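You operate a simulated robot arm through the tools that you are given. There is no shell and no other tool. Be economical: measure what you need, move in short steps, check, and stop when the job is done.

Carry out the task below with a simulated robot arm. There is one attempt and no reset: what you move stays moved.

JOB
Brew a pot of mild coffee with the purple pack.
Fine: switch the coffee maker on, press brew once and wait for the green light.

Only the result counts: the job must be done as asked and must still hold three seconds after the hand-in. Knocking over, shifting, dropping, spilling or breaking anything else fails it.

ROBOT AND FRAMES
A 7-joint arm with a two-finger parallel gripper, fixed in place. Base frame: the origin is at the foot of the arm, x ahead of it, y to its left, z up; the work surface is at about z = 0. Lengths are in mm, angles in degrees, forces in N, time in s.
With the tool pointing down near the work surface it reaches from about 220 to 580 mm from the base axis. Its first joint turns from -66.0 to 66.0 degrees. Payload 2.5 kg.
The tool frame sits at the grasp point between the pads (the TCP): z along the fingers, y along the line on which they close. The tips reach 23 mm beyond it. Largest opening 94 mm; finger width 38, thickness 10; the body of the gripper, 54 by 96 mm, starts 39 mm behind the TCP.
Orientation is that of the tool frame in the base frame, as [roll, pitch, yaw] about the fixed x, y, z axes, in that order (R = Rz(yaw) Ry(pitch) Rx(roll)). With the fingers straight down and closing along the base's y, the tool's x points along the base's -x, its y along +y and its z along -z.

CONTROLS
- The arm moves only by the tool apply_moves. Its argument "plan" is a list of rows, each a list of 7 numbers: the turn, a rotation vector about the base's x, y, z in units of 90 degrees (1.0 is 90 degrees), then the shift along the base's x, y, z in units of 300 mm (1.0 is 300 mm), then the closure, from 0 (fully open) to 1 (shut). In form: [[rx, ry, rz, dx, dy, dz, gripper], ...]. A call has 1 to 8 rows; each row is the pose to reach, as a shift and turn from the pose commanded when the call began. A call with a number of a shift or a turn outside -1 to 1 is refused whole. Rows are played at 5 a second. More than 50 mm and 8.6 degrees between two rows, or a gripper value outside its range, and nothing of the call is played. A pose out of reach is approached as far as the arm can. The call stops where the force on the tool passes 70 N (or 10 N more than at its start, if that is more) or the arm is blocked; 0.2 s more then pass. Each finger travels about 108 mm/s and halts on what it meets, pressing with about 35 N; the grip force reading is that of the motor and also rises with nothing between the fingers. The clock runs only during rows and for 0.2 s after the last one: add rows that repeat a pose to give the fingers time. The reply holds the time, the measured pose of the TCP, the force on the tool along the base axes, the opening and the grip force, in the units named above and with some noise, with the torque about the TCP (base axes, N m) and any sound that the robot's microphone picked up, and new pictures: "show" is both (left out), scene, wrist or none.
- Cameras (640 x 400 px; columns grow to the right, rows downward): "scene" is fixed at [125.3, -408.4, 550.7]; the picture's right is [0.79, -0.61, 0.00], its down [-0.31, -0.41, -0.86] and it looks along [0.52, 0.68, -0.52] (base axes); focal length 267 px, centre (320, 200). "wrist" rides on the gripper at [86, 16, -74] in the tool frame; the picture's right is [-0.18, 0.98, 0.00], its down [-0.58, -0.11, -0.81] and it looks along [-0.79, -0.15, 0.59] (tool axes); focal length 243 px, centre (320, 200). There is no depth. A picture from a camera that has moved, and an enlarged one, comes with that camera's place and axes in the base frame and with its lens.
- inspect(camera, box): a new picture of the part [left, top, right, bottom] of that camera's present view, enlarged. No time passes.
- sign_off(): hands the job in; it is judged then, once.

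Work in short steps. Places have to be worked out from the pictures, the camera data and where the tool is seen: move nearer, look again, correct. Check each grasp and each placing, and mend what went wrong. You have 120 turns and 200 pictures in all, those below and enlarged ones among them. Open the gripper and draw the arm clear of the work before you hand the job in, unless the task says otherwise; then end with one line.

The tools are called after "Call:" as name(argument=value, ...) on one line, values as JSON. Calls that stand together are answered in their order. apply_moves: Moves the arm, as the interface text tells. Its arguments: {"type":"object","properties":{"plan":{"type":"array","items":{"type":"array","items":{"type":"number"}}},"show":{"type":"string","enum":["both","scene","wrist","none"]}},"required":["plan"]} The other tools are called the same way: inspect (camera, box) takes an enlarged picture of a part of a camera's view; sign_off () hands the job in.

At the start:

```text
t: 0.0
ee_pos: [353.5, 173.2, 452.6]
ee_rot: [-180.0, 0.0, -179.9]
contact_force: [0.4, -0.3, -0.5]
torque: [-0.04, 0.0, 0.0]
gripper_width: 94.0
grasp_force: 0.1
```

scene: 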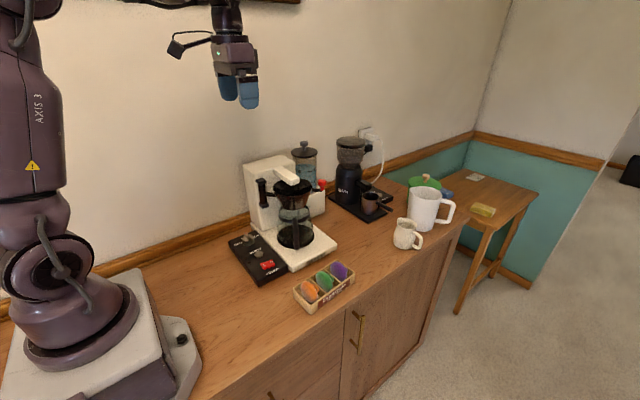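
wrist: 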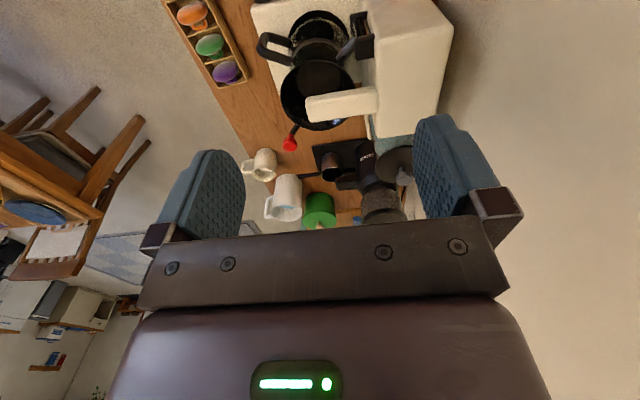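

I'll look closely at the coffee maker, its control panel and the packs first.

Call:
inspect(camera="scene", box=[220, 130, 380, 230])

Call:
inspect(camera="scene", box=[220, 220, 364, 310])

Call:
inspect(camera="wrist", box=[160, 0, 480, 200])

```text
4.00 times, centred on (300, 180) of scene
camera zoom: at [125.3, -408.4, 550.7], right [0.79, -0.61, 0.0], down [-0.31, -0.41, -0.86], along [0.52, 0.68, -0.52], focal length 1067 px, centre (400, 280)
```

zoom: 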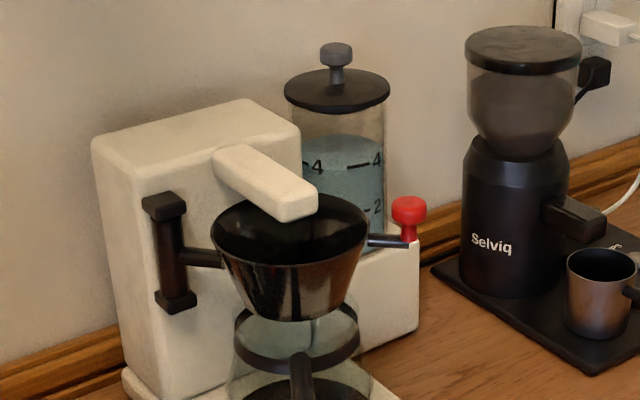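

```text
4.44 times, centred on (292, 265) of scene
camera zoom: at [125.3, -408.4, 550.7], right [0.79, -0.61, 0.0], down [-0.31, -0.41, -0.86], along [0.52, 0.68, -0.52], focal length 1186 px, centre (444, -89)
```

zoom: 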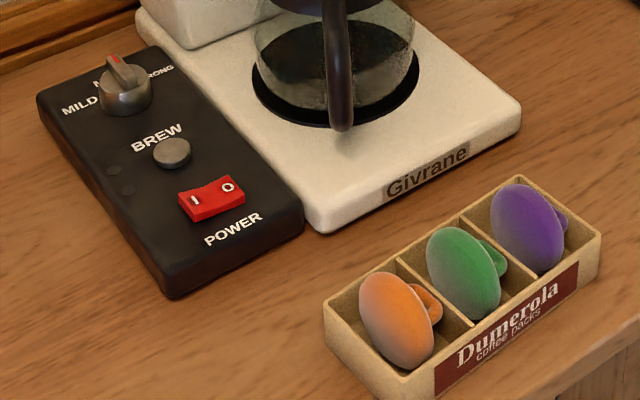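

```text
2.00 times, centred on (320, 100) of wrist
camera zoom: at [267.0, 188.0, 525.4], right [0.18, 0.98, 0.0], down [0.58, -0.11, 0.81], along [0.79, -0.15, -0.59], focal length 485 px, centre (320, 400)
```

zoom: 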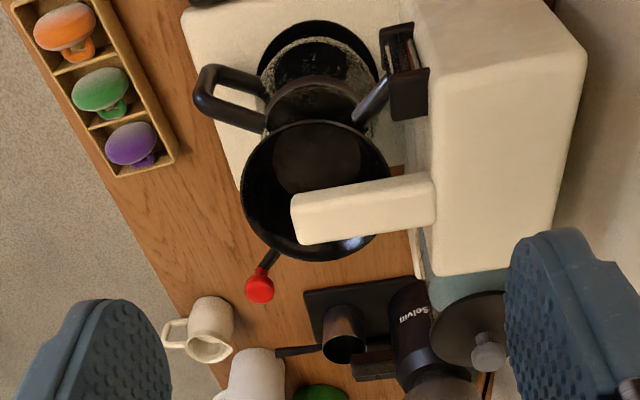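

Call:
inspect(camera="scene", box=[330, 110, 490, 210])

Call:
inspect(camera="scene", box=[225, 225, 289, 265])

Call:
inspect(camera="scene", box=[288, 255, 360, 300])

```text
4.00 times, centred on (410, 160) of scene
camera zoom: at [125.3, -408.4, 550.7], right [0.79, -0.61, 0.0], down [-0.31, -0.41, -0.86], along [0.52, 0.68, -0.52], focal length 1067 px, centre (-40, 360)
```

zoom: 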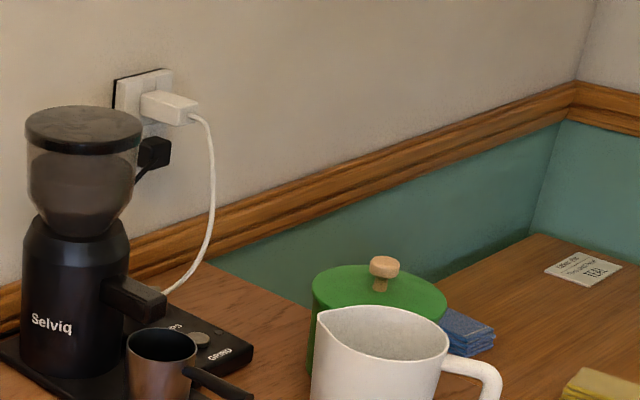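

```text
10.00 times, centred on (257, 245) of scene
camera zoom: at [125.3, -408.4, 550.7], right [0.79, -0.61, 0.0], down [-0.31, -0.41, -0.86], along [0.52, 0.68, -0.52], focal length 2668 px, centre (950, -250)
```

zoom: 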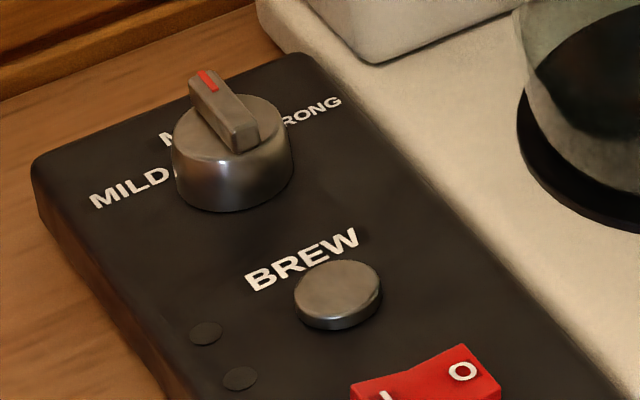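

```text
8.89 times, centred on (324, 278) of scene
camera zoom: at [125.3, -408.4, 550.7], right [0.79, -0.61, 0.0], down [-0.31, -0.41, -0.86], along [0.52, 0.68, -0.52], focal length 2371 px, centre (284, -489)
```

zoom: 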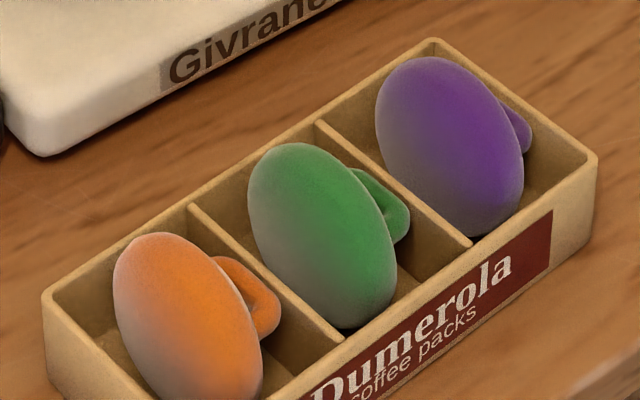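

Dial points at the middle and must be turned toward MILD (counter-clockwise). I judge the dial near (330, 206, 40), brew (333, 146), power (334, 95), basket knob (514, 92, 220), hinge (392, 213). I move above the dial for a closer look.

Call:
apply_moves(plan=[[0, 0, 0, -0.02, 0.03, -0.15, 0], [0, 0, 0, -0.04, 0.055, -0.3, 0], [0, 0, 0, -0.06, 0.08, -0.45, 0], [0, 0, 0, -0.078, 0.11, -0.6, 0], [0, 0, 0, -0.078, 0.11, -0.75, 0], [0, 0, 0, -0.078, 0.11, -0.84, 0.3], [0, 0, 0, -0.078, 0.11, -0.84, 0.3]])

```text
t: 1.6
ee_pos: [329.1, 205.5, 199.1]
ee_rot: [-180.0, 0.0, -179.9]
contact_force: [-0.4, -0.3, 0.6]
torque: [-0.01, 0.0, -0.01]
gripper_width: 65.6
grasp_force: 0.0
camera wrist: at [243.3, 220.8, 273.3], right [0.18, 0.98, 0.0], down [0.58, -0.11, 0.81], along [0.79, -0.15, -0.59], focal length 243 px, centre (320, 200)
```

scene: 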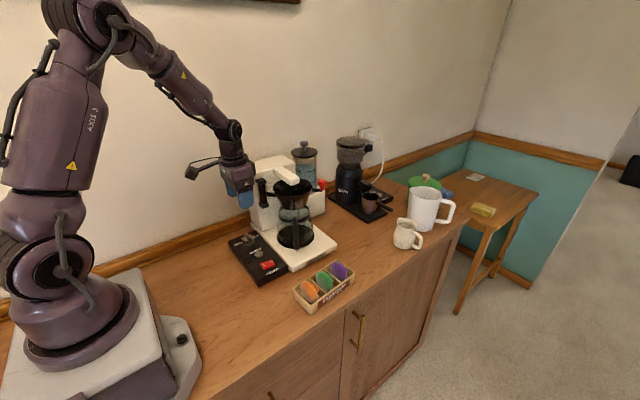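
wrist: 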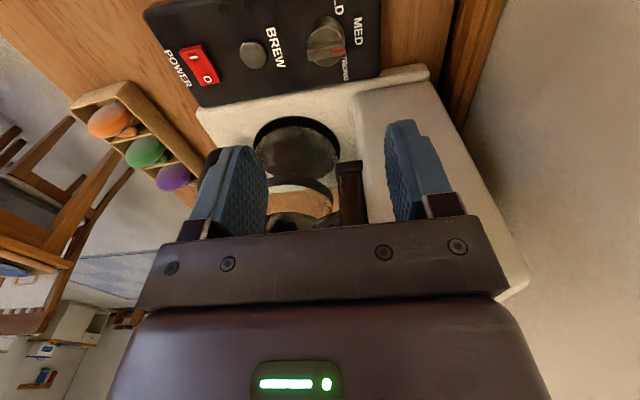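

Call:
inspect(camera="wrist", box=[140, 0, 400, 110])

Call:
inspect(camera="wrist", box=[280, 0, 384, 90])

Call:
inspect(camera="wrist", box=[64, 70, 208, 200])

```text
2.46 times, centred on (270, 55) of wrist
camera zoom: at [243.3, 220.8, 273.3], right [0.18, 0.98, 0.0], down [0.58, -0.11, 0.81], along [0.79, -0.15, -0.59], focal length 597 px, centre (443, 557)
```

zoom: 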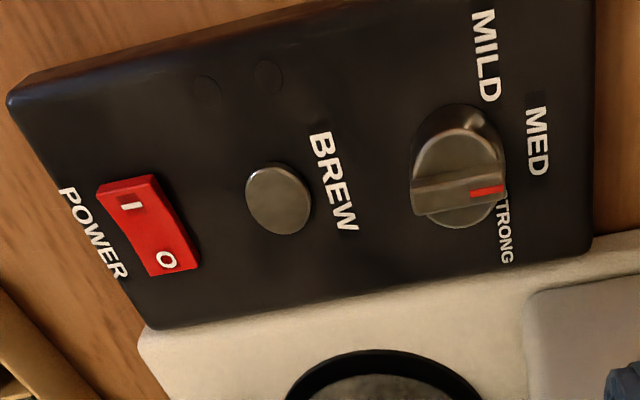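

```text
4.44 times, centred on (332, 45) of wrist
camera zoom: at [243.3, 220.8, 273.3], right [0.18, 0.98, 0.0], down [0.58, -0.11, 0.81], along [0.79, -0.15, -0.59], focal length 1078 px, centre (267, 889)
```

zoom: 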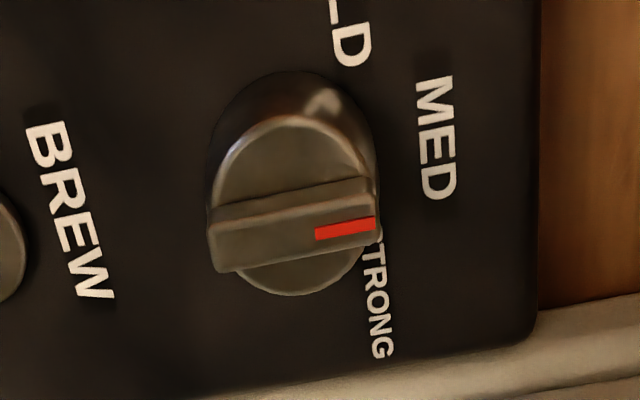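

```text
3.08 times, centred on (136, 135) of wrist
camera zoom: at [243.3, 220.8, 273.3], right [0.18, 0.98, 0.0], down [0.58, -0.11, 0.81], along [0.79, -0.15, -0.59], focal length 746 px, centre (886, 400)
```

zoom: 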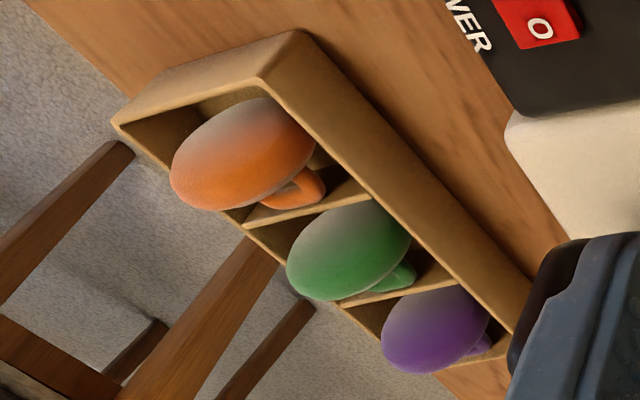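

Closer estimates put the dial at (330.5, 208), pointing at MED (+y), with MILD about 60° counter-clockwise. I pre-rotate the hand −18° and lower it over the dial.

Call:
apply_moves(plan=[[0, 0, -0.07, 0.004, 0.007, -0.13, 0.3], [0, 0, -0.14, 0.004, 0.007, -0.26, 0.3], [0, 0, -0.2, 0.004, 0.007, -0.36, 0.3], [0, 0, -0.2, 0.004, 0.007, -0.43, 0.3], [0, 0, -0.2, 0.004, 0.007, -0.46, 0.3], [0, 0, -0.2, 0.004, 0.007, -0.46, 0.3]])

```text
t: 3.0
ee_pos: [331.3, 208.1, 60.9]
ee_rot: [-180.0, 0.1, 162.0]
contact_force: [-0.1, -0.2, 0.0]
torque: [0.02, 0.02, 0.0]
gripper_width: 65.9
grasp_force: 0.1
camera wrist: at [254.2, 248.9, 135.1], right [0.48, 0.88, 0.0], down [0.52, -0.28, 0.81], along [0.71, -0.39, -0.59], focal length 243 px, centre (320, 200)
```

scene: 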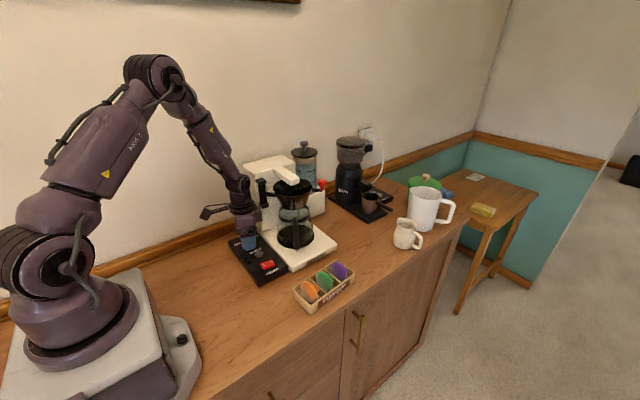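
wrist: 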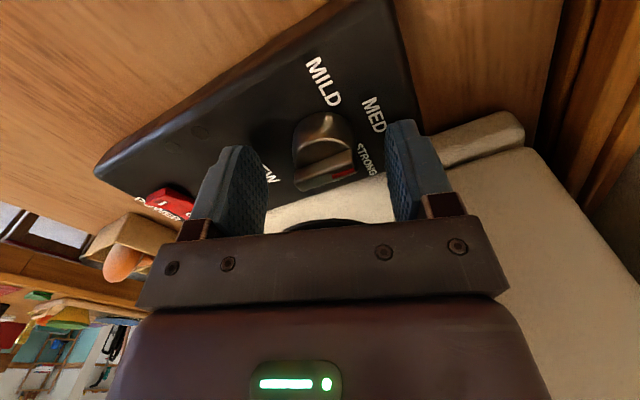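

The dial is centred between the fingers; I go 8 mm lower, then close.

Call:
apply_moves(plan=[[0, 0, 0, 0, 0, -0.015, 0.3], [0, 0, 0, 0, 0, -0.027, 0.3], [0, 0, 0, 0, 0, -0.027, 0.6], [0, 0, 0, 0, 0, -0.027, 0.8], [0, 0, 0, 0, 0, -0.027, 0.8], [0, 0, 0, 0, 0, -0.027, 0.8]], show="wrist")

```text
t: 4.4
ee_pos: [332.8, 209.5, 53.7]
ee_rot: [179.6, 0.2, 162.1]
contact_force: [11.9, 25.2, -12.5]
torque: [-0.01, 0.0, -0.02]
gripper_width: 33.7
grasp_force: 44.5
camera wrist: at [254.5, 250.6, 127.7], right [0.48, 0.88, 0.01], down [0.52, -0.29, 0.81], along [0.71, -0.38, -0.59], focal length 243 px, centre (320, 200)
```

wrist: 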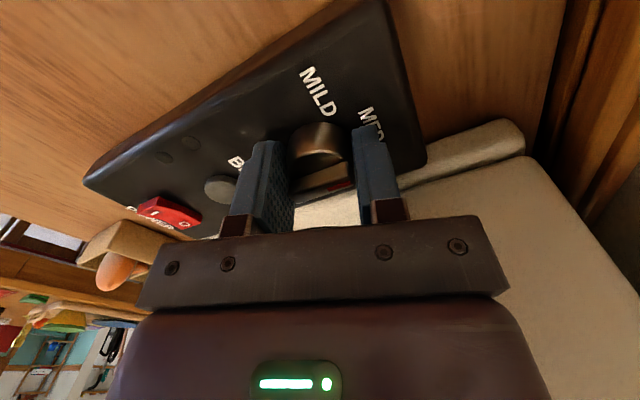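

Grip is firm on the 34 mm dial; I recentre slightly and turn counter-clockwise 60°.

Call:
apply_moves(plan=[[0, 0, 0.08, 0.005, 0.006, 0, 0.8], [0, 0, 0.16, 0.005, 0.006, 0, 0.8], [0, 0, 0.25, 0.005, 0.006, 0, 0.8], [0, 0, 0.34, 0.005, 0.006, 0, 0.8], [0, 0, 0.43, 0.005, 0.006, 0, 0.8], [0, 0, 0.52, 0.005, 0.006, 0, 0.8], [0, 0, 0.6, 0.005, 0.006, 0, 0.8], [0, 0, 0.66, 0.005, 0.006, 0, 0.8]])

```text
t: 6.2
ee_pos: [332.6, 209.9, 54.4]
ee_rot: [-179.9, 0.0, -138.4]
contact_force: [-10.6, 10.8, 33.9]
torque: [-0.17, 0.74, 0.02]
gripper_width: 33.2
grasp_force: 45.2
camera wrist: at [256.9, 164.1, 127.8], right [-0.52, 0.86, 0.0], down [0.51, 0.3, 0.81], along [0.69, 0.42, -0.59], focal length 243 px, centre (320, 200)
```

scene: 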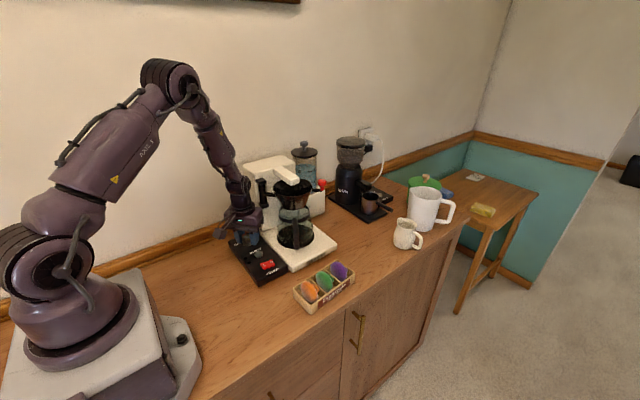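
wrist: 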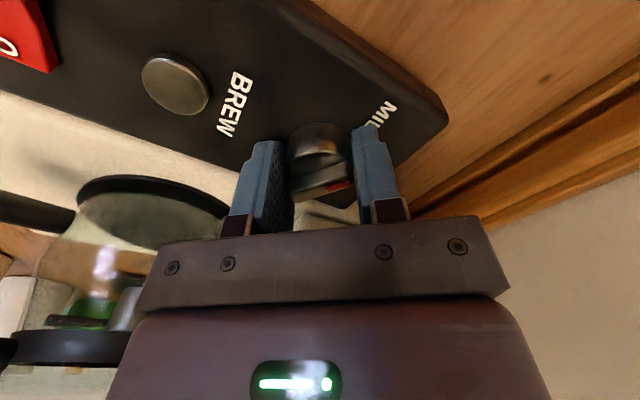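

The dial turned with the hand; now I open and rise to check where it points.

Call:
apply_moves(plan=[[0, 0, 0, 0, 0, 0, 0.3], [0, 0, 0, 0, 0, 0, 0.3], [0, 0, 0, 0, 0, 0.1, 0.3], [0, 0, 0, 0, 0, 0.25, 0.3], [0, 0, 0, 0, 0, 0.4, 0.3], [0, 0, -0.09, 0, 0, 0.45, 0.3], [0, 0, -0.18, 0, 0, 0.48, 0.3], [0, 0, -0.18, 0, 0, 0.48, 0.3]], show="wrist")

```text
t: 8.0
ee_pos: [333.0, 209.8, 198.6]
ee_rot: [-180.0, 0.0, -154.8]
contact_force: [0.2, -0.1, 0.1]
torque: [0.0, 0.02, -0.01]
gripper_width: 65.7
grasp_force: 0.0
camera wrist: at [248.1, 186.6, 271.5], right [-0.25, 0.97, 0.0], down [0.57, 0.15, 0.81], along [0.78, 0.2, -0.59], focal length 243 px, centre (320, 200)
```

wrist: 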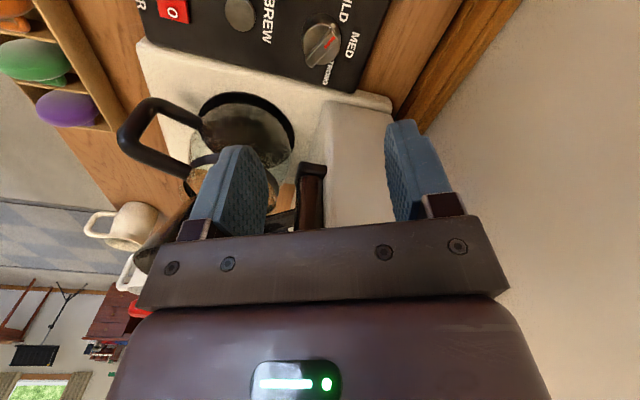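

Call:
inspect(camera="wrist", box=[270, 0, 374, 90])

Call:
inspect(camera="scene", box=[225, 225, 289, 265])

```text
4.44 times, centred on (322, 45) of wrist
camera zoom: at [248.1, 186.6, 271.5], right [-0.25, 0.97, 0.0], down [0.57, 0.15, 0.81], along [0.78, 0.2, -0.59], focal length 1078 px, centre (311, 889)
```

zoom: 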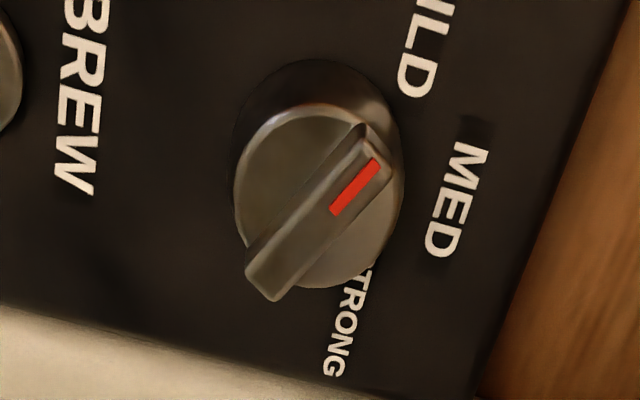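

```text
10.00 times, centred on (257, 245) of scene
camera zoom: at [125.3, -408.4, 550.7], right [0.79, -0.61, 0.0], down [-0.31, -0.41, -0.86], along [0.52, 0.68, -0.52], focal length 2668 px, centre (950, -250)
```

zoom: 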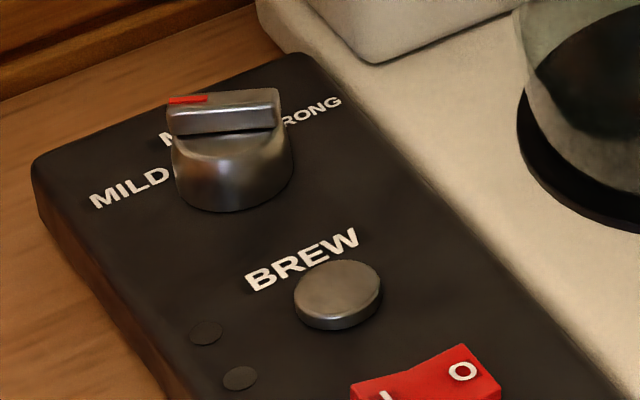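

The dial now points at MILD (about 60° off MED). Next I rise and move toward the red basket knob near (514, 92, 220).

Call:
apply_moves(plan=[[0, 0, -0.09, 0, 0, 0.15, 0.3], [0, 0, -0.18, 0, 0, 0.3, 0.2], [0, 0, -0.27, 0, 0, 0.45, 0.1], [0, 0, -0.36, 0.02, -0.02, 0.58, 0.0], [0, 0, -0.45, 0.14, -0.11, 0.6, 0], [0, 0, -0.5, 0.26, -0.2, 0.6, 0], [0, 0, -0.5, 0.38, -0.28, 0.6, 0], [0, 0, -0.5, 0.5, -0.36, 0.6, 0]], show="none")

Call:
apply_moves(plan=[[0, 0, 0, 0.05, -0.033, -0.05, 0], [0, 0, 0, 0.09, -0.033, -0.15, 0], [0, 0, 0, 0.09, -0.033, -0.25, 0], [0, 0, 0, 0.09, -0.033, -0.25, 0]])

```text
t: 9.8
ee_pos: [482.0, 101.1, 378.5]
ee_rot: [179.9, 0.0, 160.3]
contact_force: [-0.5, 0.0, -0.3]
torque: [0.0, 0.0, -0.01]
gripper_width: 93.9
grasp_force: 0.0
```

```text
t: 10.8
ee_pos: [509.3, 91.3, 302.1]
ee_rot: [-179.9, 0.0, 160.2]
contact_force: [0.2, 0.0, 0.3]
torque: [0.0, -0.03, 0.0]
gripper_width: 94.2
grasp_force: 0.1
camera wrist: at [433.9, 134.7, 375.5], right [0.51, 0.86, 0.0], down [0.51, -0.3, 0.81], along [0.7, -0.41, -0.59], focal length 243 px, centre (320, 200)
```

scene: 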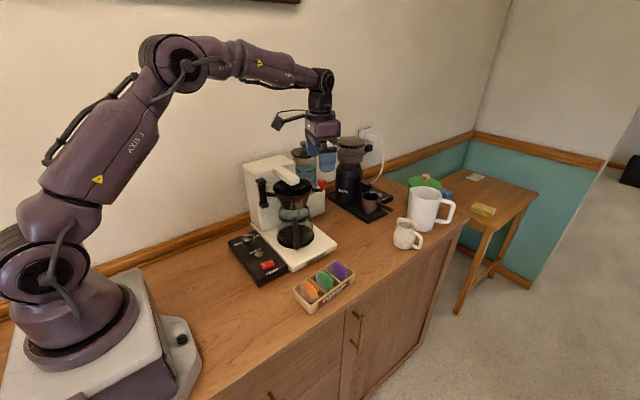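
wrist: 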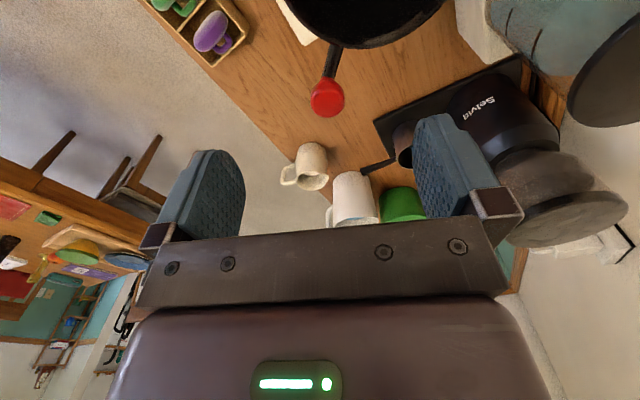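

The red knob is at about (517, 92, 219). I lower the open fingers around its top.

Call:
apply_moves(plan=[[0, 0, 0, 0.025, 0.002, -0.08, 0.2], [0, 0, 0, 0.025, 0.002, -0.16, 0.4], [0, 0, 0, 0.025, 0.002, -0.24, 0.45], [0, 0, 0, 0.025, 0.002, -0.24, 0.45]])

```text
t: 11.8
ee_pos: [516.3, 91.1, 231.7]
ee_rot: [-180.0, 0.0, 160.3]
contact_force: [-0.3, 0.0, -0.1]
torque: [-0.01, -0.01, 0.02]
gripper_width: 51.5
grasp_force: 0.1
camera wrist: at [441.3, 135.6, 304.4], right [0.51, 0.86, 0.0], down [0.51, -0.3, 0.81], along [0.7, -0.41, -0.59], focal length 243 px, centre (320, 200)
```

scene: 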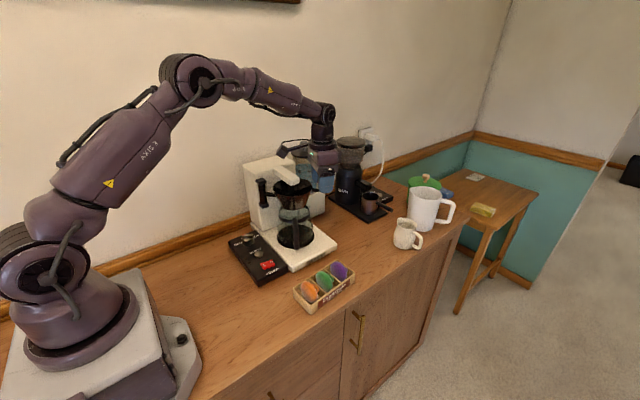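
wrist: 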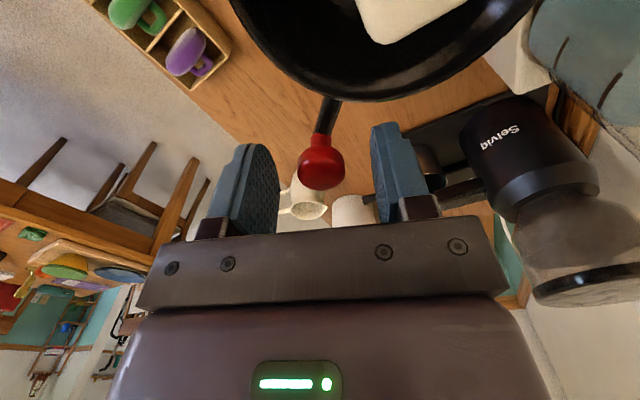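

Knob is centred between the pads. I close on it.

Call:
apply_moves(plan=[[0, 0, 0, 0, 0, 0, 0.65], [0, 0, 0, 0, 0, 0, 0.85], [0, 0, 0, 0, 0, 0, 0.85], [0, 0, 0, 0, 0, 0, 0.85]], show="wrist")

```text
t: 12.8
ee_pos: [517.5, 93.6, 230.5]
ee_rot: [-180.0, 0.0, 160.2]
contact_force: [1.4, 0.3, -1.7]
torque: [0.01, -0.03, 0.0]
gripper_width: 23.1
grasp_force: 44.9
camera wrist: at [441.3, 135.6, 304.6], right [0.51, 0.86, 0.0], down [0.51, -0.3, 0.81], along [0.7, -0.41, -0.59], focal length 243 px, centre (320, 200)
```

wrist: 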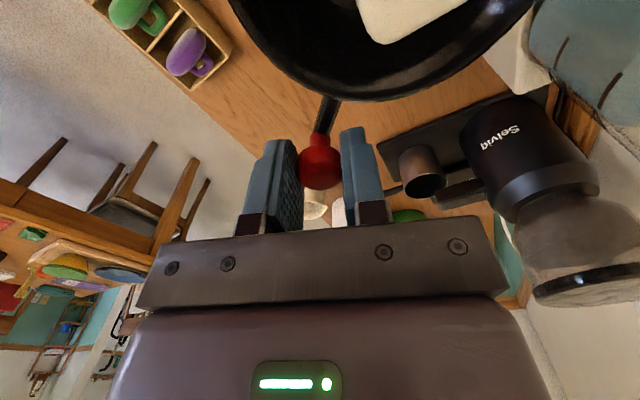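

Grip holds the knob. I swing it a first 10° clockwise about the hinge and read the forces.

Call:
apply_moves(plan=[[0, 0, -0.055, -0.037, -0.034, 0, 0.85], [0, 0, -0.111, -0.076, -0.065, 0, 0.85], [0, 0, -0.111, -0.076, -0.065, 0, 0.85]], show="wrist")

```text
t: 13.6
ee_pos: [493.8, 73.3, 232.1]
ee_rot: [179.8, -0.1, 150.2]
contact_force: [-2.7, 3.1, 0.8]
torque: [-0.15, -0.23, 0.04]
gripper_width: 22.9
grasp_force: 45.1
camera wrist: at [426.8, 129.7, 304.7], right [0.65, 0.76, 0.0], down [0.45, -0.38, 0.81], along [0.61, -0.52, -0.59], focal length 243 px, centre (320, 200)
```

wrist: 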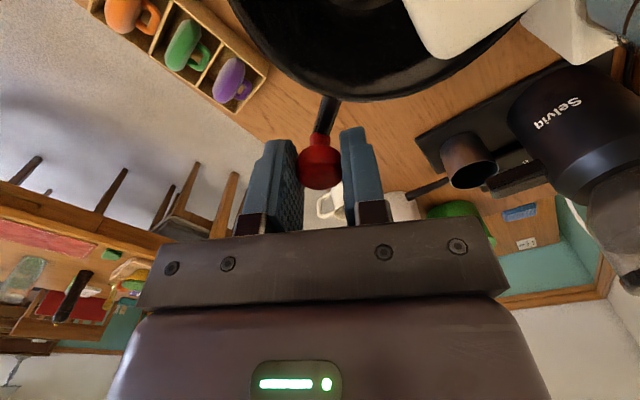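

The basket swings freely along the predicted arc. I continue by another 32°.

Call:
apply_moves(plan=[[0, 0, -0.089, -0.068, -0.043, 0, 0.85], [0, 0, -0.178, -0.142, -0.076, 0, 0.85], [0, 0, -0.267, -0.219, -0.098, 0, 0.85], [0, 0, -0.356, -0.298, -0.11, 0, 0.85], [0, 0, -0.356, -0.298, -0.11, 0, 0.85]])

```text
t: 14.8
ee_pos: [403.1, 45.4, 230.5]
ee_rot: [179.7, -0.4, 118.6]
contact_force: [-1.2, 35.6, 2.0]
torque: [0.08, -0.23, 0.02]
gripper_width: 23.2
grasp_force: 45.1
camera wrist: at [377.4, 127.8, 305.2], right [0.95, 0.31, 0.0], down [0.18, -0.57, 0.8], along [0.25, -0.76, -0.6], focal length 243 px, centre (320, 200)
```

scene: 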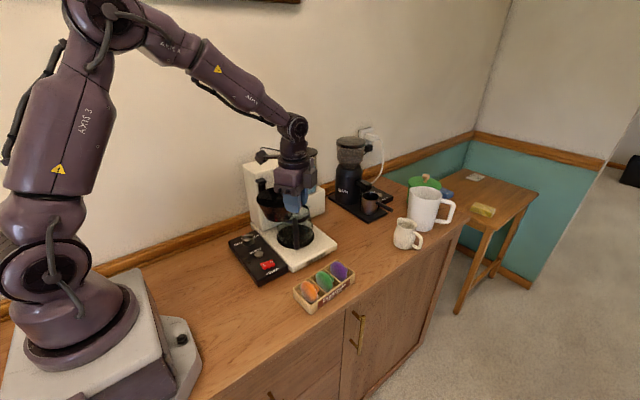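
wrist: 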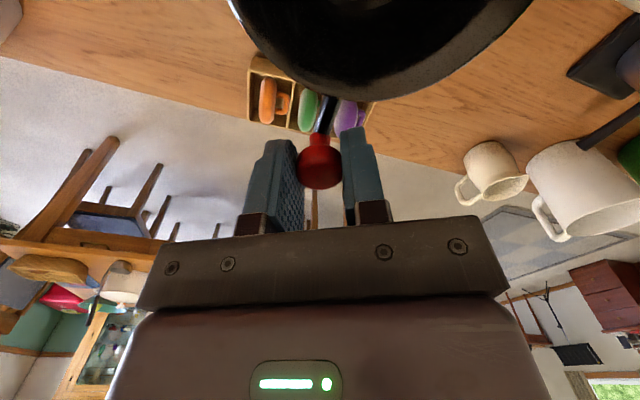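

The radial force shows the true hinge is near (405, 201) with radius 156 mm. I correct the arc and swing another 20° so the basket clears the spout.

Call:
apply_moves(plan=[[0, 0, -0.05, -0.045, 0.022, 0, 0.85], [0, 0, -0.1, -0.089, 0.029, 0, 0.85], [0, 0, -0.16, -0.133, 0.038, 0, 0.85], [0, 0, -0.21, -0.176, 0.051, 0, 0.85], [0, 0, -0.21, -0.176, 0.051, 0, 0.85]])

```text
t: 16.0
ee_pos: [352.1, 51.7, 230.9]
ee_rot: [-179.9, 0.2, 99.1]
contact_force: [-2.3, -14.2, 5.9]
torque: [-0.37, -0.05, -0.15]
gripper_width: 22.9
grasp_force: 44.5
camera wrist: at [354.1, 139.7, 304.1], right [1.0, -0.03, 0.0], down [-0.02, -0.59, 0.81], along [-0.02, -0.81, -0.59], focal length 243 px, centre (320, 200)
```

scene: 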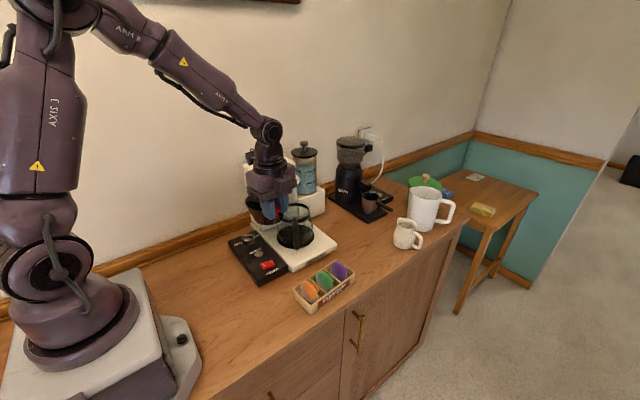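
wrist: 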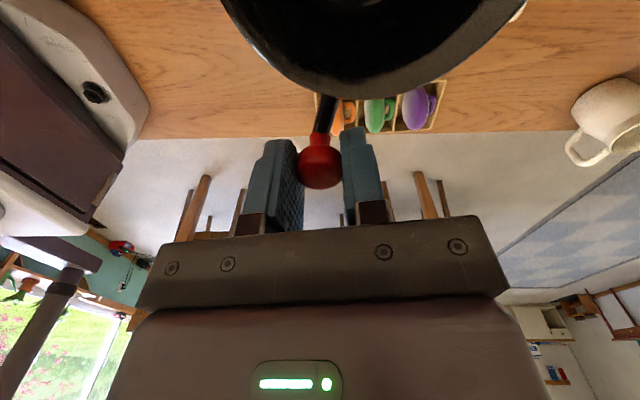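

Basket is swung out with the knob at about (351, 53). I release and rise.

Call:
apply_moves(plan=[[0, 0, 0, 0, 0, 0, 0.5], [0, 0, 0, 0, 0, 0, 0.4], [0, 0, 0, 0, 0, 0.1, 0.3], [0, 0, 0, 0, 0, 0.25, 0.3], [0, 0, 0, 0, 0, 0.4, 0.2], [0, 0, 0.09, 0.03, -0.08, 0.5, 0], [0, 0, 0.18, 0.1, -0.2, 0.5, 0], [0, 0, 0.27, 0.2, -0.3, 0.5, 0]])

```text
t: 17.8
ee_pos: [414.2, -35.0, 381.3]
ee_rot: [180.0, 0.0, 123.7]
contact_force: [-1.0, 0.3, 0.5]
torque: [-0.03, -0.01, -0.03]
gripper_width: 93.9
grasp_force: 0.1
camera wrist: at [378.7, 44.5, 455.1], right [0.92, 0.39, 0.0], down [0.23, -0.54, 0.81], along [0.32, -0.74, -0.59], focal length 243 px, centre (320, 200)
```

scene: 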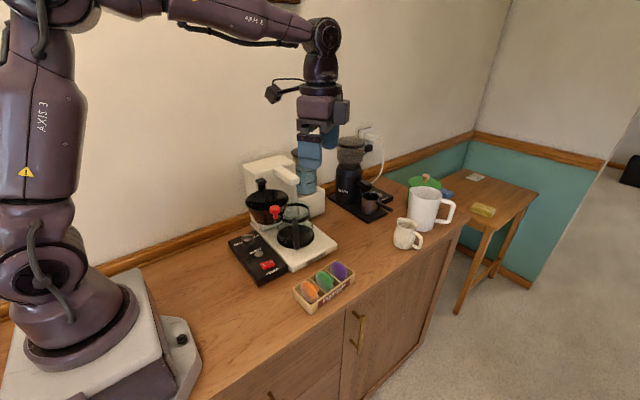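
wrist: 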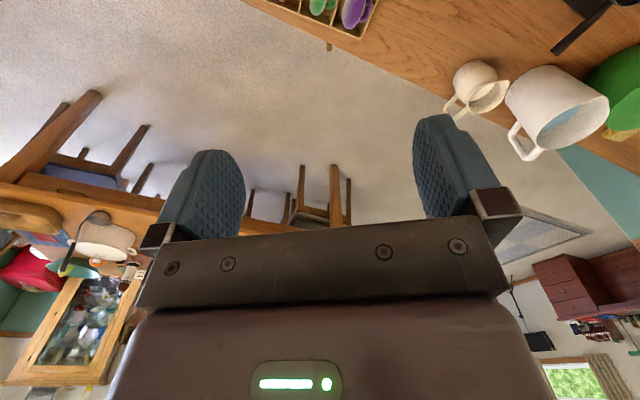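

The basket is out. I look at it enlarged and move the wrist camera for a top-side view of the purple pack.

Call:
apply_moves(plan=[[0, 0, 0, 0.04, 0.08, -0.1, 0], [0, 0, 0, 0.08, 0.16, -0.22, 0], [0, 0, 0, 0.087, 0.2, -0.36, 0], [0, 0, 0, 0.087, 0.2, -0.36, 0]], show="wrist")

Call:
inspect(camera="wrist", box=[250, 40, 410, 140])

Call:
inspect(camera="scene", box=[225, 150, 345, 225])

```text
t: 18.8
ee_pos: [437.8, 25.6, 272.6]
ee_rot: [179.9, 0.0, 123.5]
contact_force: [-0.4, -0.1, 0.8]
torque: [0.02, 0.02, -0.01]
gripper_width: 94.2
grasp_force: 0.2
camera wrist: at [404.0, 105.7, 346.4], right [0.92, 0.39, 0.0], down [0.23, -0.54, 0.81], along [0.32, -0.74, -0.59], focal length 243 px, centre (320, 200)
```

wrist: 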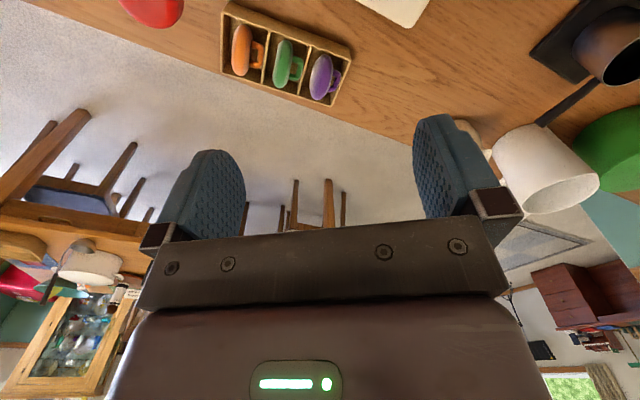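

```text
4.00 times, centred on (330, 90) of wrist
camera zoom: at [404.0, 105.7, 346.4], right [0.92, 0.39, 0.0], down [0.23, -0.54, 0.81], along [0.32, -0.74, -0.59], focal length 970 px, centre (280, 640)
```

zoom: 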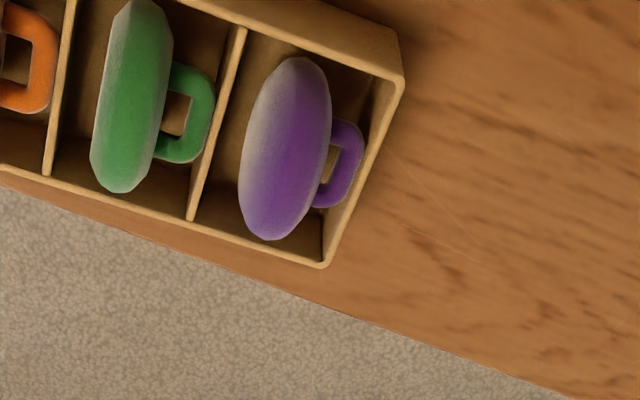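

```text
5.33 times, centred on (285, 188) of scene
camera zoom: at [125.3, -408.4, 550.7], right [0.79, -0.61, 0.0], down [-0.31, -0.41, -0.86], along [0.52, 0.68, -0.52], focal length 1423 px, centre (507, 267)
```

zoom: 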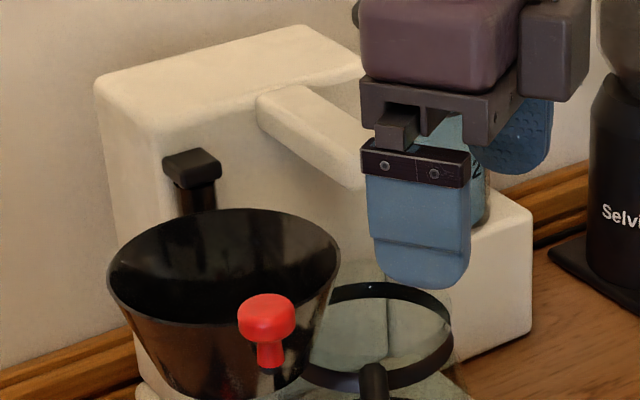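

The purple pack is a lens standing on edge, centred near (470, −41, 31), axis about 10° off base x, with a tab on its +x side; the box rim is at about z = 33. I align the fingers to close along that axis and go above it.

Call:
apply_moves(plan=[[0, 0, -0.08, 0.04, -0.09, -0.05, 0.2], [0, 0, -0.16, 0.08, -0.18, -0.12, 0.4], [0, 0, -0.24, 0.107, -0.223, -0.24, 0.49], [0, 0, -0.26, 0.107, -0.223, -0.38, 0.49], [0, 0, -0.26, 0.107, -0.223, -0.5, 0.49], [0, 0, -0.26, 0.107, -0.223, -0.56, 0.49], [0, 0, -0.26, 0.107, -0.223, -0.56, 0.49]])

Call:
inspect(camera="wrist", box=[220, 80, 420, 205])

Call:
inspect(camera="scene", box=[280, 220, 376, 310])

```text
t: 20.4
ee_pos: [470.3, -42.0, 104.6]
ee_rot: [-179.9, 0.0, 100.2]
contact_force: [0.5, 0.5, -0.7]
torque: [-0.01, -0.02, -0.03]
gripper_width: 47.8
grasp_force: 0.1
camera wrist: at [471.2, 45.3, 177.9], right [1.0, -0.01, 0.0], down [0.0, -0.59, 0.81], along [-0.01, -0.81, -0.59], focal length 243 px, centre (320, 200)
```

scene: 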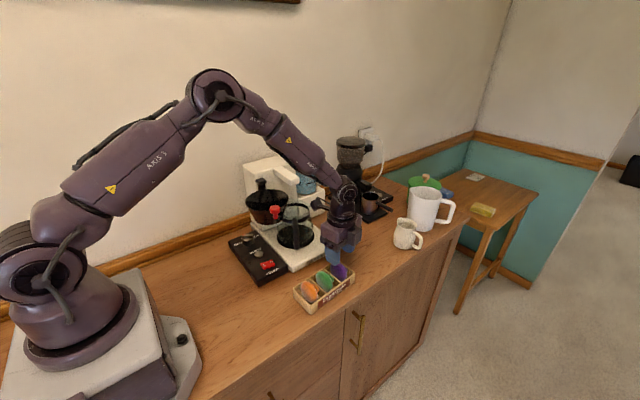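
wrist: 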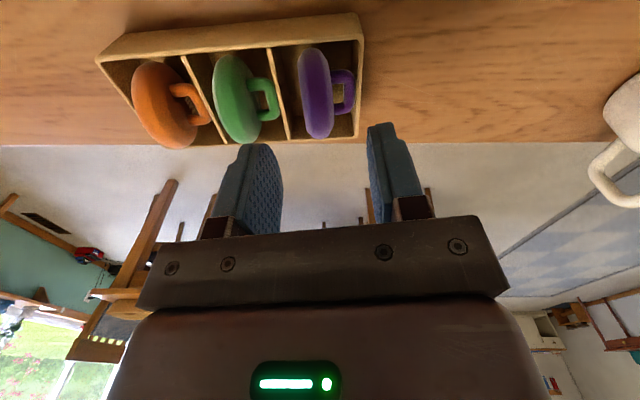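

```text
3.20 times, centred on (320, 142) of wrist
camera zoom: at [471.2, 45.3, 177.9], right [1.0, -0.01, 0.0], down [0.0, -0.59, 0.81], along [-0.01, -0.81, -0.59], focal length 776 px, centre (320, 384)
```

zoom: 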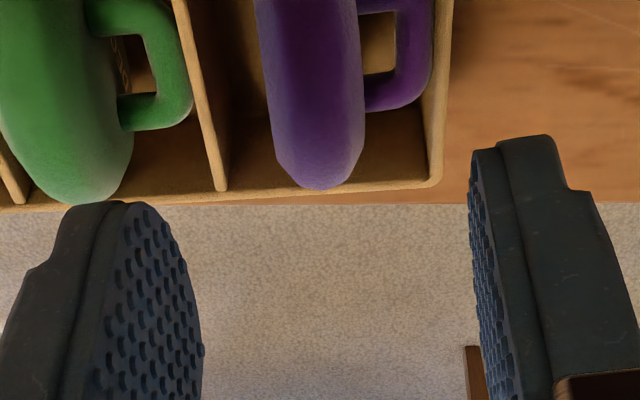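

```text
4.44 times, centred on (328, 265) of scene
camera zoom: at [125.3, -408.4, 550.7], right [0.79, -0.61, 0.0], down [-0.31, -0.41, -0.86], along [0.52, 0.68, -0.52], focal length 1186 px, centre (284, -89)
```

zoom: 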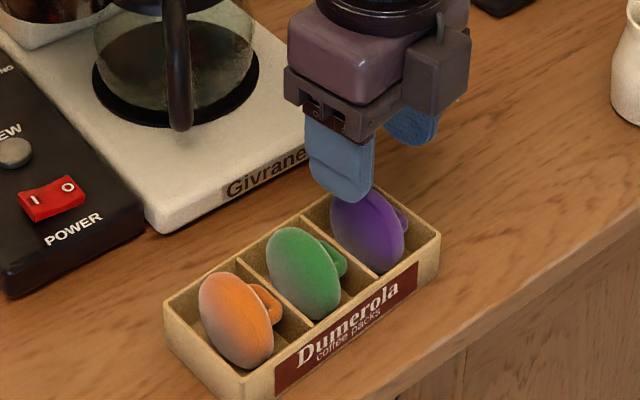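

Head-on view puts the disc at x ≈ 467.5, about 21 mm thick, well aligned. I narrow the opening to 40 mm and lower to straddle its upper half above the tab.

Call:
apply_moves(plan=[[0, 0, 0, -0.009, 0.002, -0.03, 0.575], [0, 0, 0, -0.009, 0.002, -0.08, 0.575], [0, 0, 0, -0.009, 0.002, -0.13, 0.575], [0, 0, 0, -0.009, 0.002, -0.143, 0.575], [0, 0, 0, -0.009, 0.002, -0.143, 0.575]])

Call:
inspect(camera="wrist", box=[220, 80, 420, 205])

Call:
inspect(camera="scene", box=[280, 220, 376, 310])

```text
t: 21.6
ee_pos: [467.7, -40.9, 62.6]
ee_rot: [-179.9, 0.0, 100.2]
contact_force: [0.0, -0.3, -0.1]
torque: [0.02, -0.04, 0.04]
gripper_width: 39.9
grasp_force: 0.0
camera wrist: at [468.8, 45.8, 135.3], right [1.0, -0.01, 0.0], down [0.0, -0.59, 0.81], along [-0.01, -0.81, -0.59], focal length 243 px, centre (320, 200)
```

scene: 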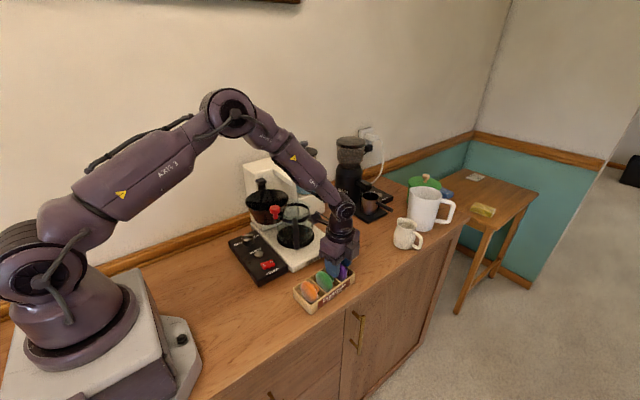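
wrist: 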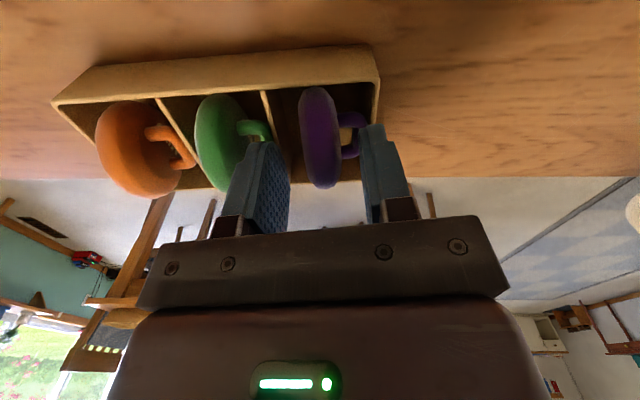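

```text
3.20 times, centred on (320, 142) of wrist
camera zoom: at [468.8, 45.8, 135.3], right [1.0, -0.01, 0.0], down [0.0, -0.59, 0.81], along [-0.01, -0.81, -0.59], focal length 776 px, centre (320, 384)
```

zoom: 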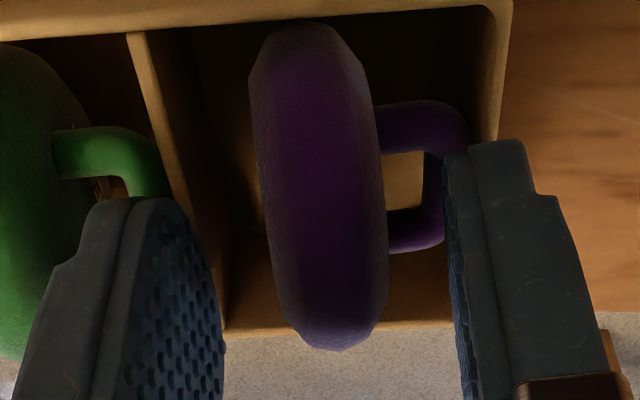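

```text
4.44 times, centred on (328, 265) of scene
camera zoom: at [125.3, -408.4, 550.7], right [0.79, -0.61, 0.0], down [-0.31, -0.41, -0.86], along [0.52, 0.68, -0.52], focal length 1186 px, centre (284, -89)
```

zoom: 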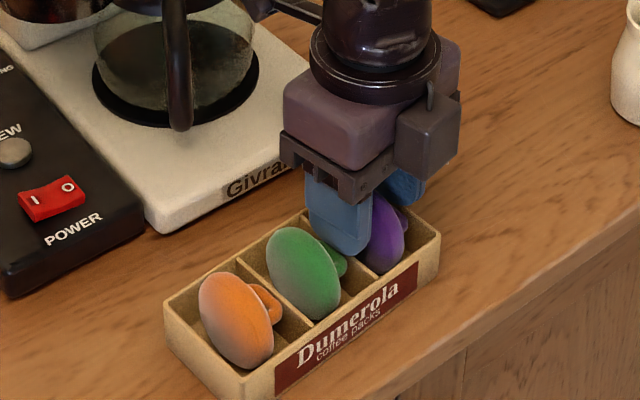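

Fingers straddle the disc, tips at z ≈ 39. I close and check.

Call:
apply_moves(plan=[[0, 0, 0, 0, 0, 0, 0.7], [0, 0, 0, 0, 0, 0, 0.85], [0, 0, 0, 0, 0, 0, 0.9], [0, 0, 0, 0, 0, 0, 0.9]], show="wrist")

Call:
inspect(camera="scene", box=[280, 220, 376, 310])

```text
t: 22.6
ee_pos: [468.1, -42.4, 61.3]
ee_rot: [180.0, 0.1, 100.2]
contact_force: [-0.6, -0.5, 1.0]
torque: [0.01, 0.08, 0.0]
gripper_width: 17.2
grasp_force: 34.9
camera wrist: at [468.7, 45.7, 135.4], right [1.0, -0.01, 0.0], down [0.0, -0.59, 0.81], along [-0.01, -0.81, -0.59], focal length 243 px, centre (320, 200)
```

wrist: 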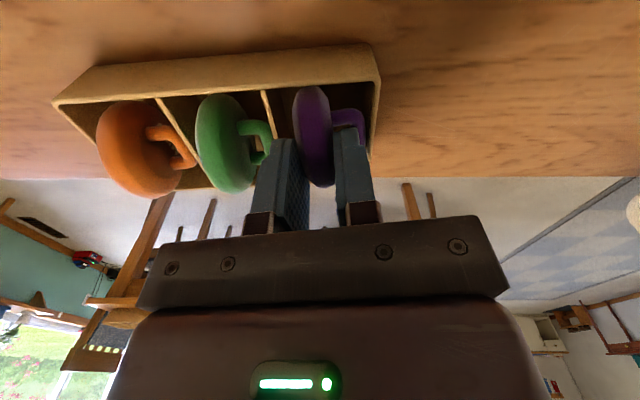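

```text
4.44 times, centred on (328, 265) of scene
camera zoom: at [125.3, -408.4, 550.7], right [0.79, -0.61, 0.0], down [-0.31, -0.41, -0.86], along [0.52, 0.68, -0.52], focal length 1186 px, centre (284, -89)
```

zoom: 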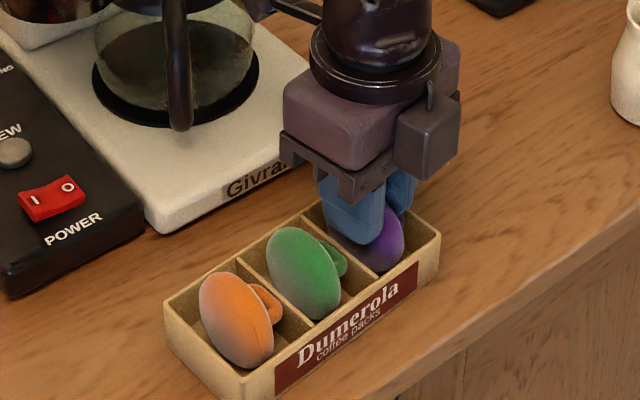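

Held at 17 mm width. I lift slowly, 45 mm first.

Call:
apply_moves(plan=[[0, 0, 0, 0, 0, 0.02, 0.92], [0, 0, 0, 0, 0, 0.06, 0.92], [0, 0, 0, 0, 0, 0.11, 0.92], [0, 0, 0, 0, 0, 0.16, 0.92], [0, 0, 0, 0, 0, 0.16, 0.92]])

Call:
inspect(camera="wrist", box=[220, 80, 420, 205])

Call:
inspect(camera="scene", box=[280, 220, 376, 310])

```text
t: 23.8
ee_pos: [467.3, -41.1, 109.8]
ee_rot: [180.0, 0.0, 100.2]
contact_force: [0.2, -0.3, -0.4]
torque: [-0.03, -0.02, 0.0]
gripper_width: 16.6
grasp_force: 33.8
camera wrist: at [468.4, 45.7, 183.2], right [1.0, -0.01, 0.0], down [0.0, -0.59, 0.81], along [-0.01, -0.81, -0.59], focal length 243 px, centre (320, 200)
```

scene: 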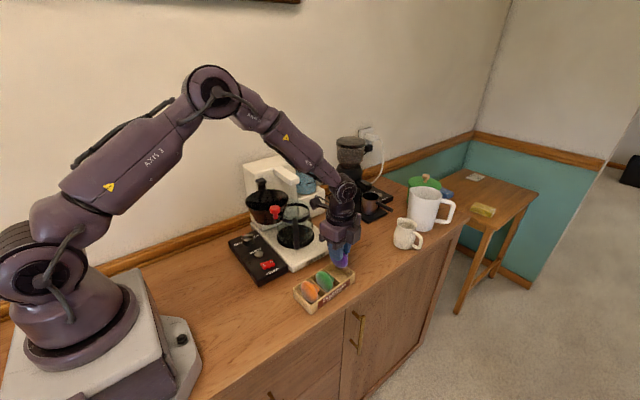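
wrist: 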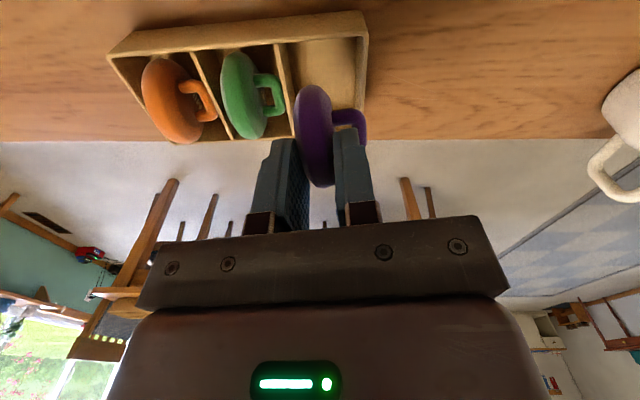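

```text
3.20 times, centred on (320, 142) of wrist
camera zoom: at [468.4, 45.7, 183.2], right [1.0, -0.01, 0.0], down [0.0, -0.59, 0.81], along [-0.01, -0.81, -0.59], focal length 776 px, centre (320, 384)
```

zoom: 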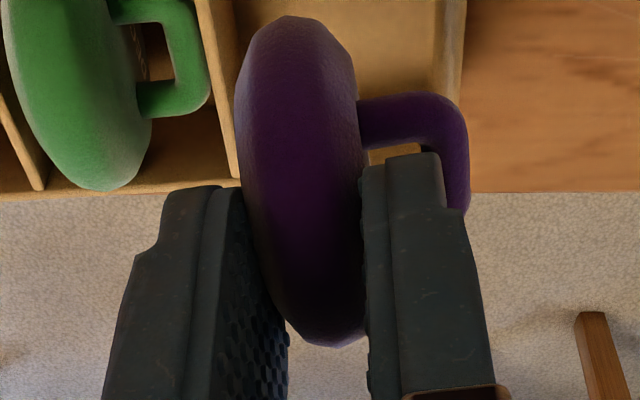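

```text
4.44 times, centred on (328, 265) of scene
camera zoom: at [125.3, -408.4, 550.7], right [0.79, -0.61, 0.0], down [-0.31, -0.41, -0.86], along [0.52, 0.68, -0.52], focal length 1186 px, centre (284, -89)
```

zoom: 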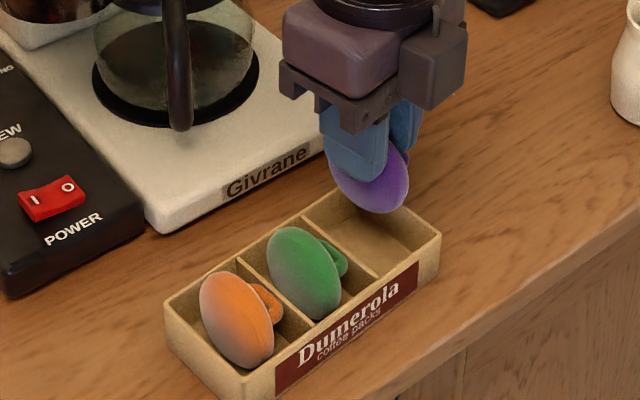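

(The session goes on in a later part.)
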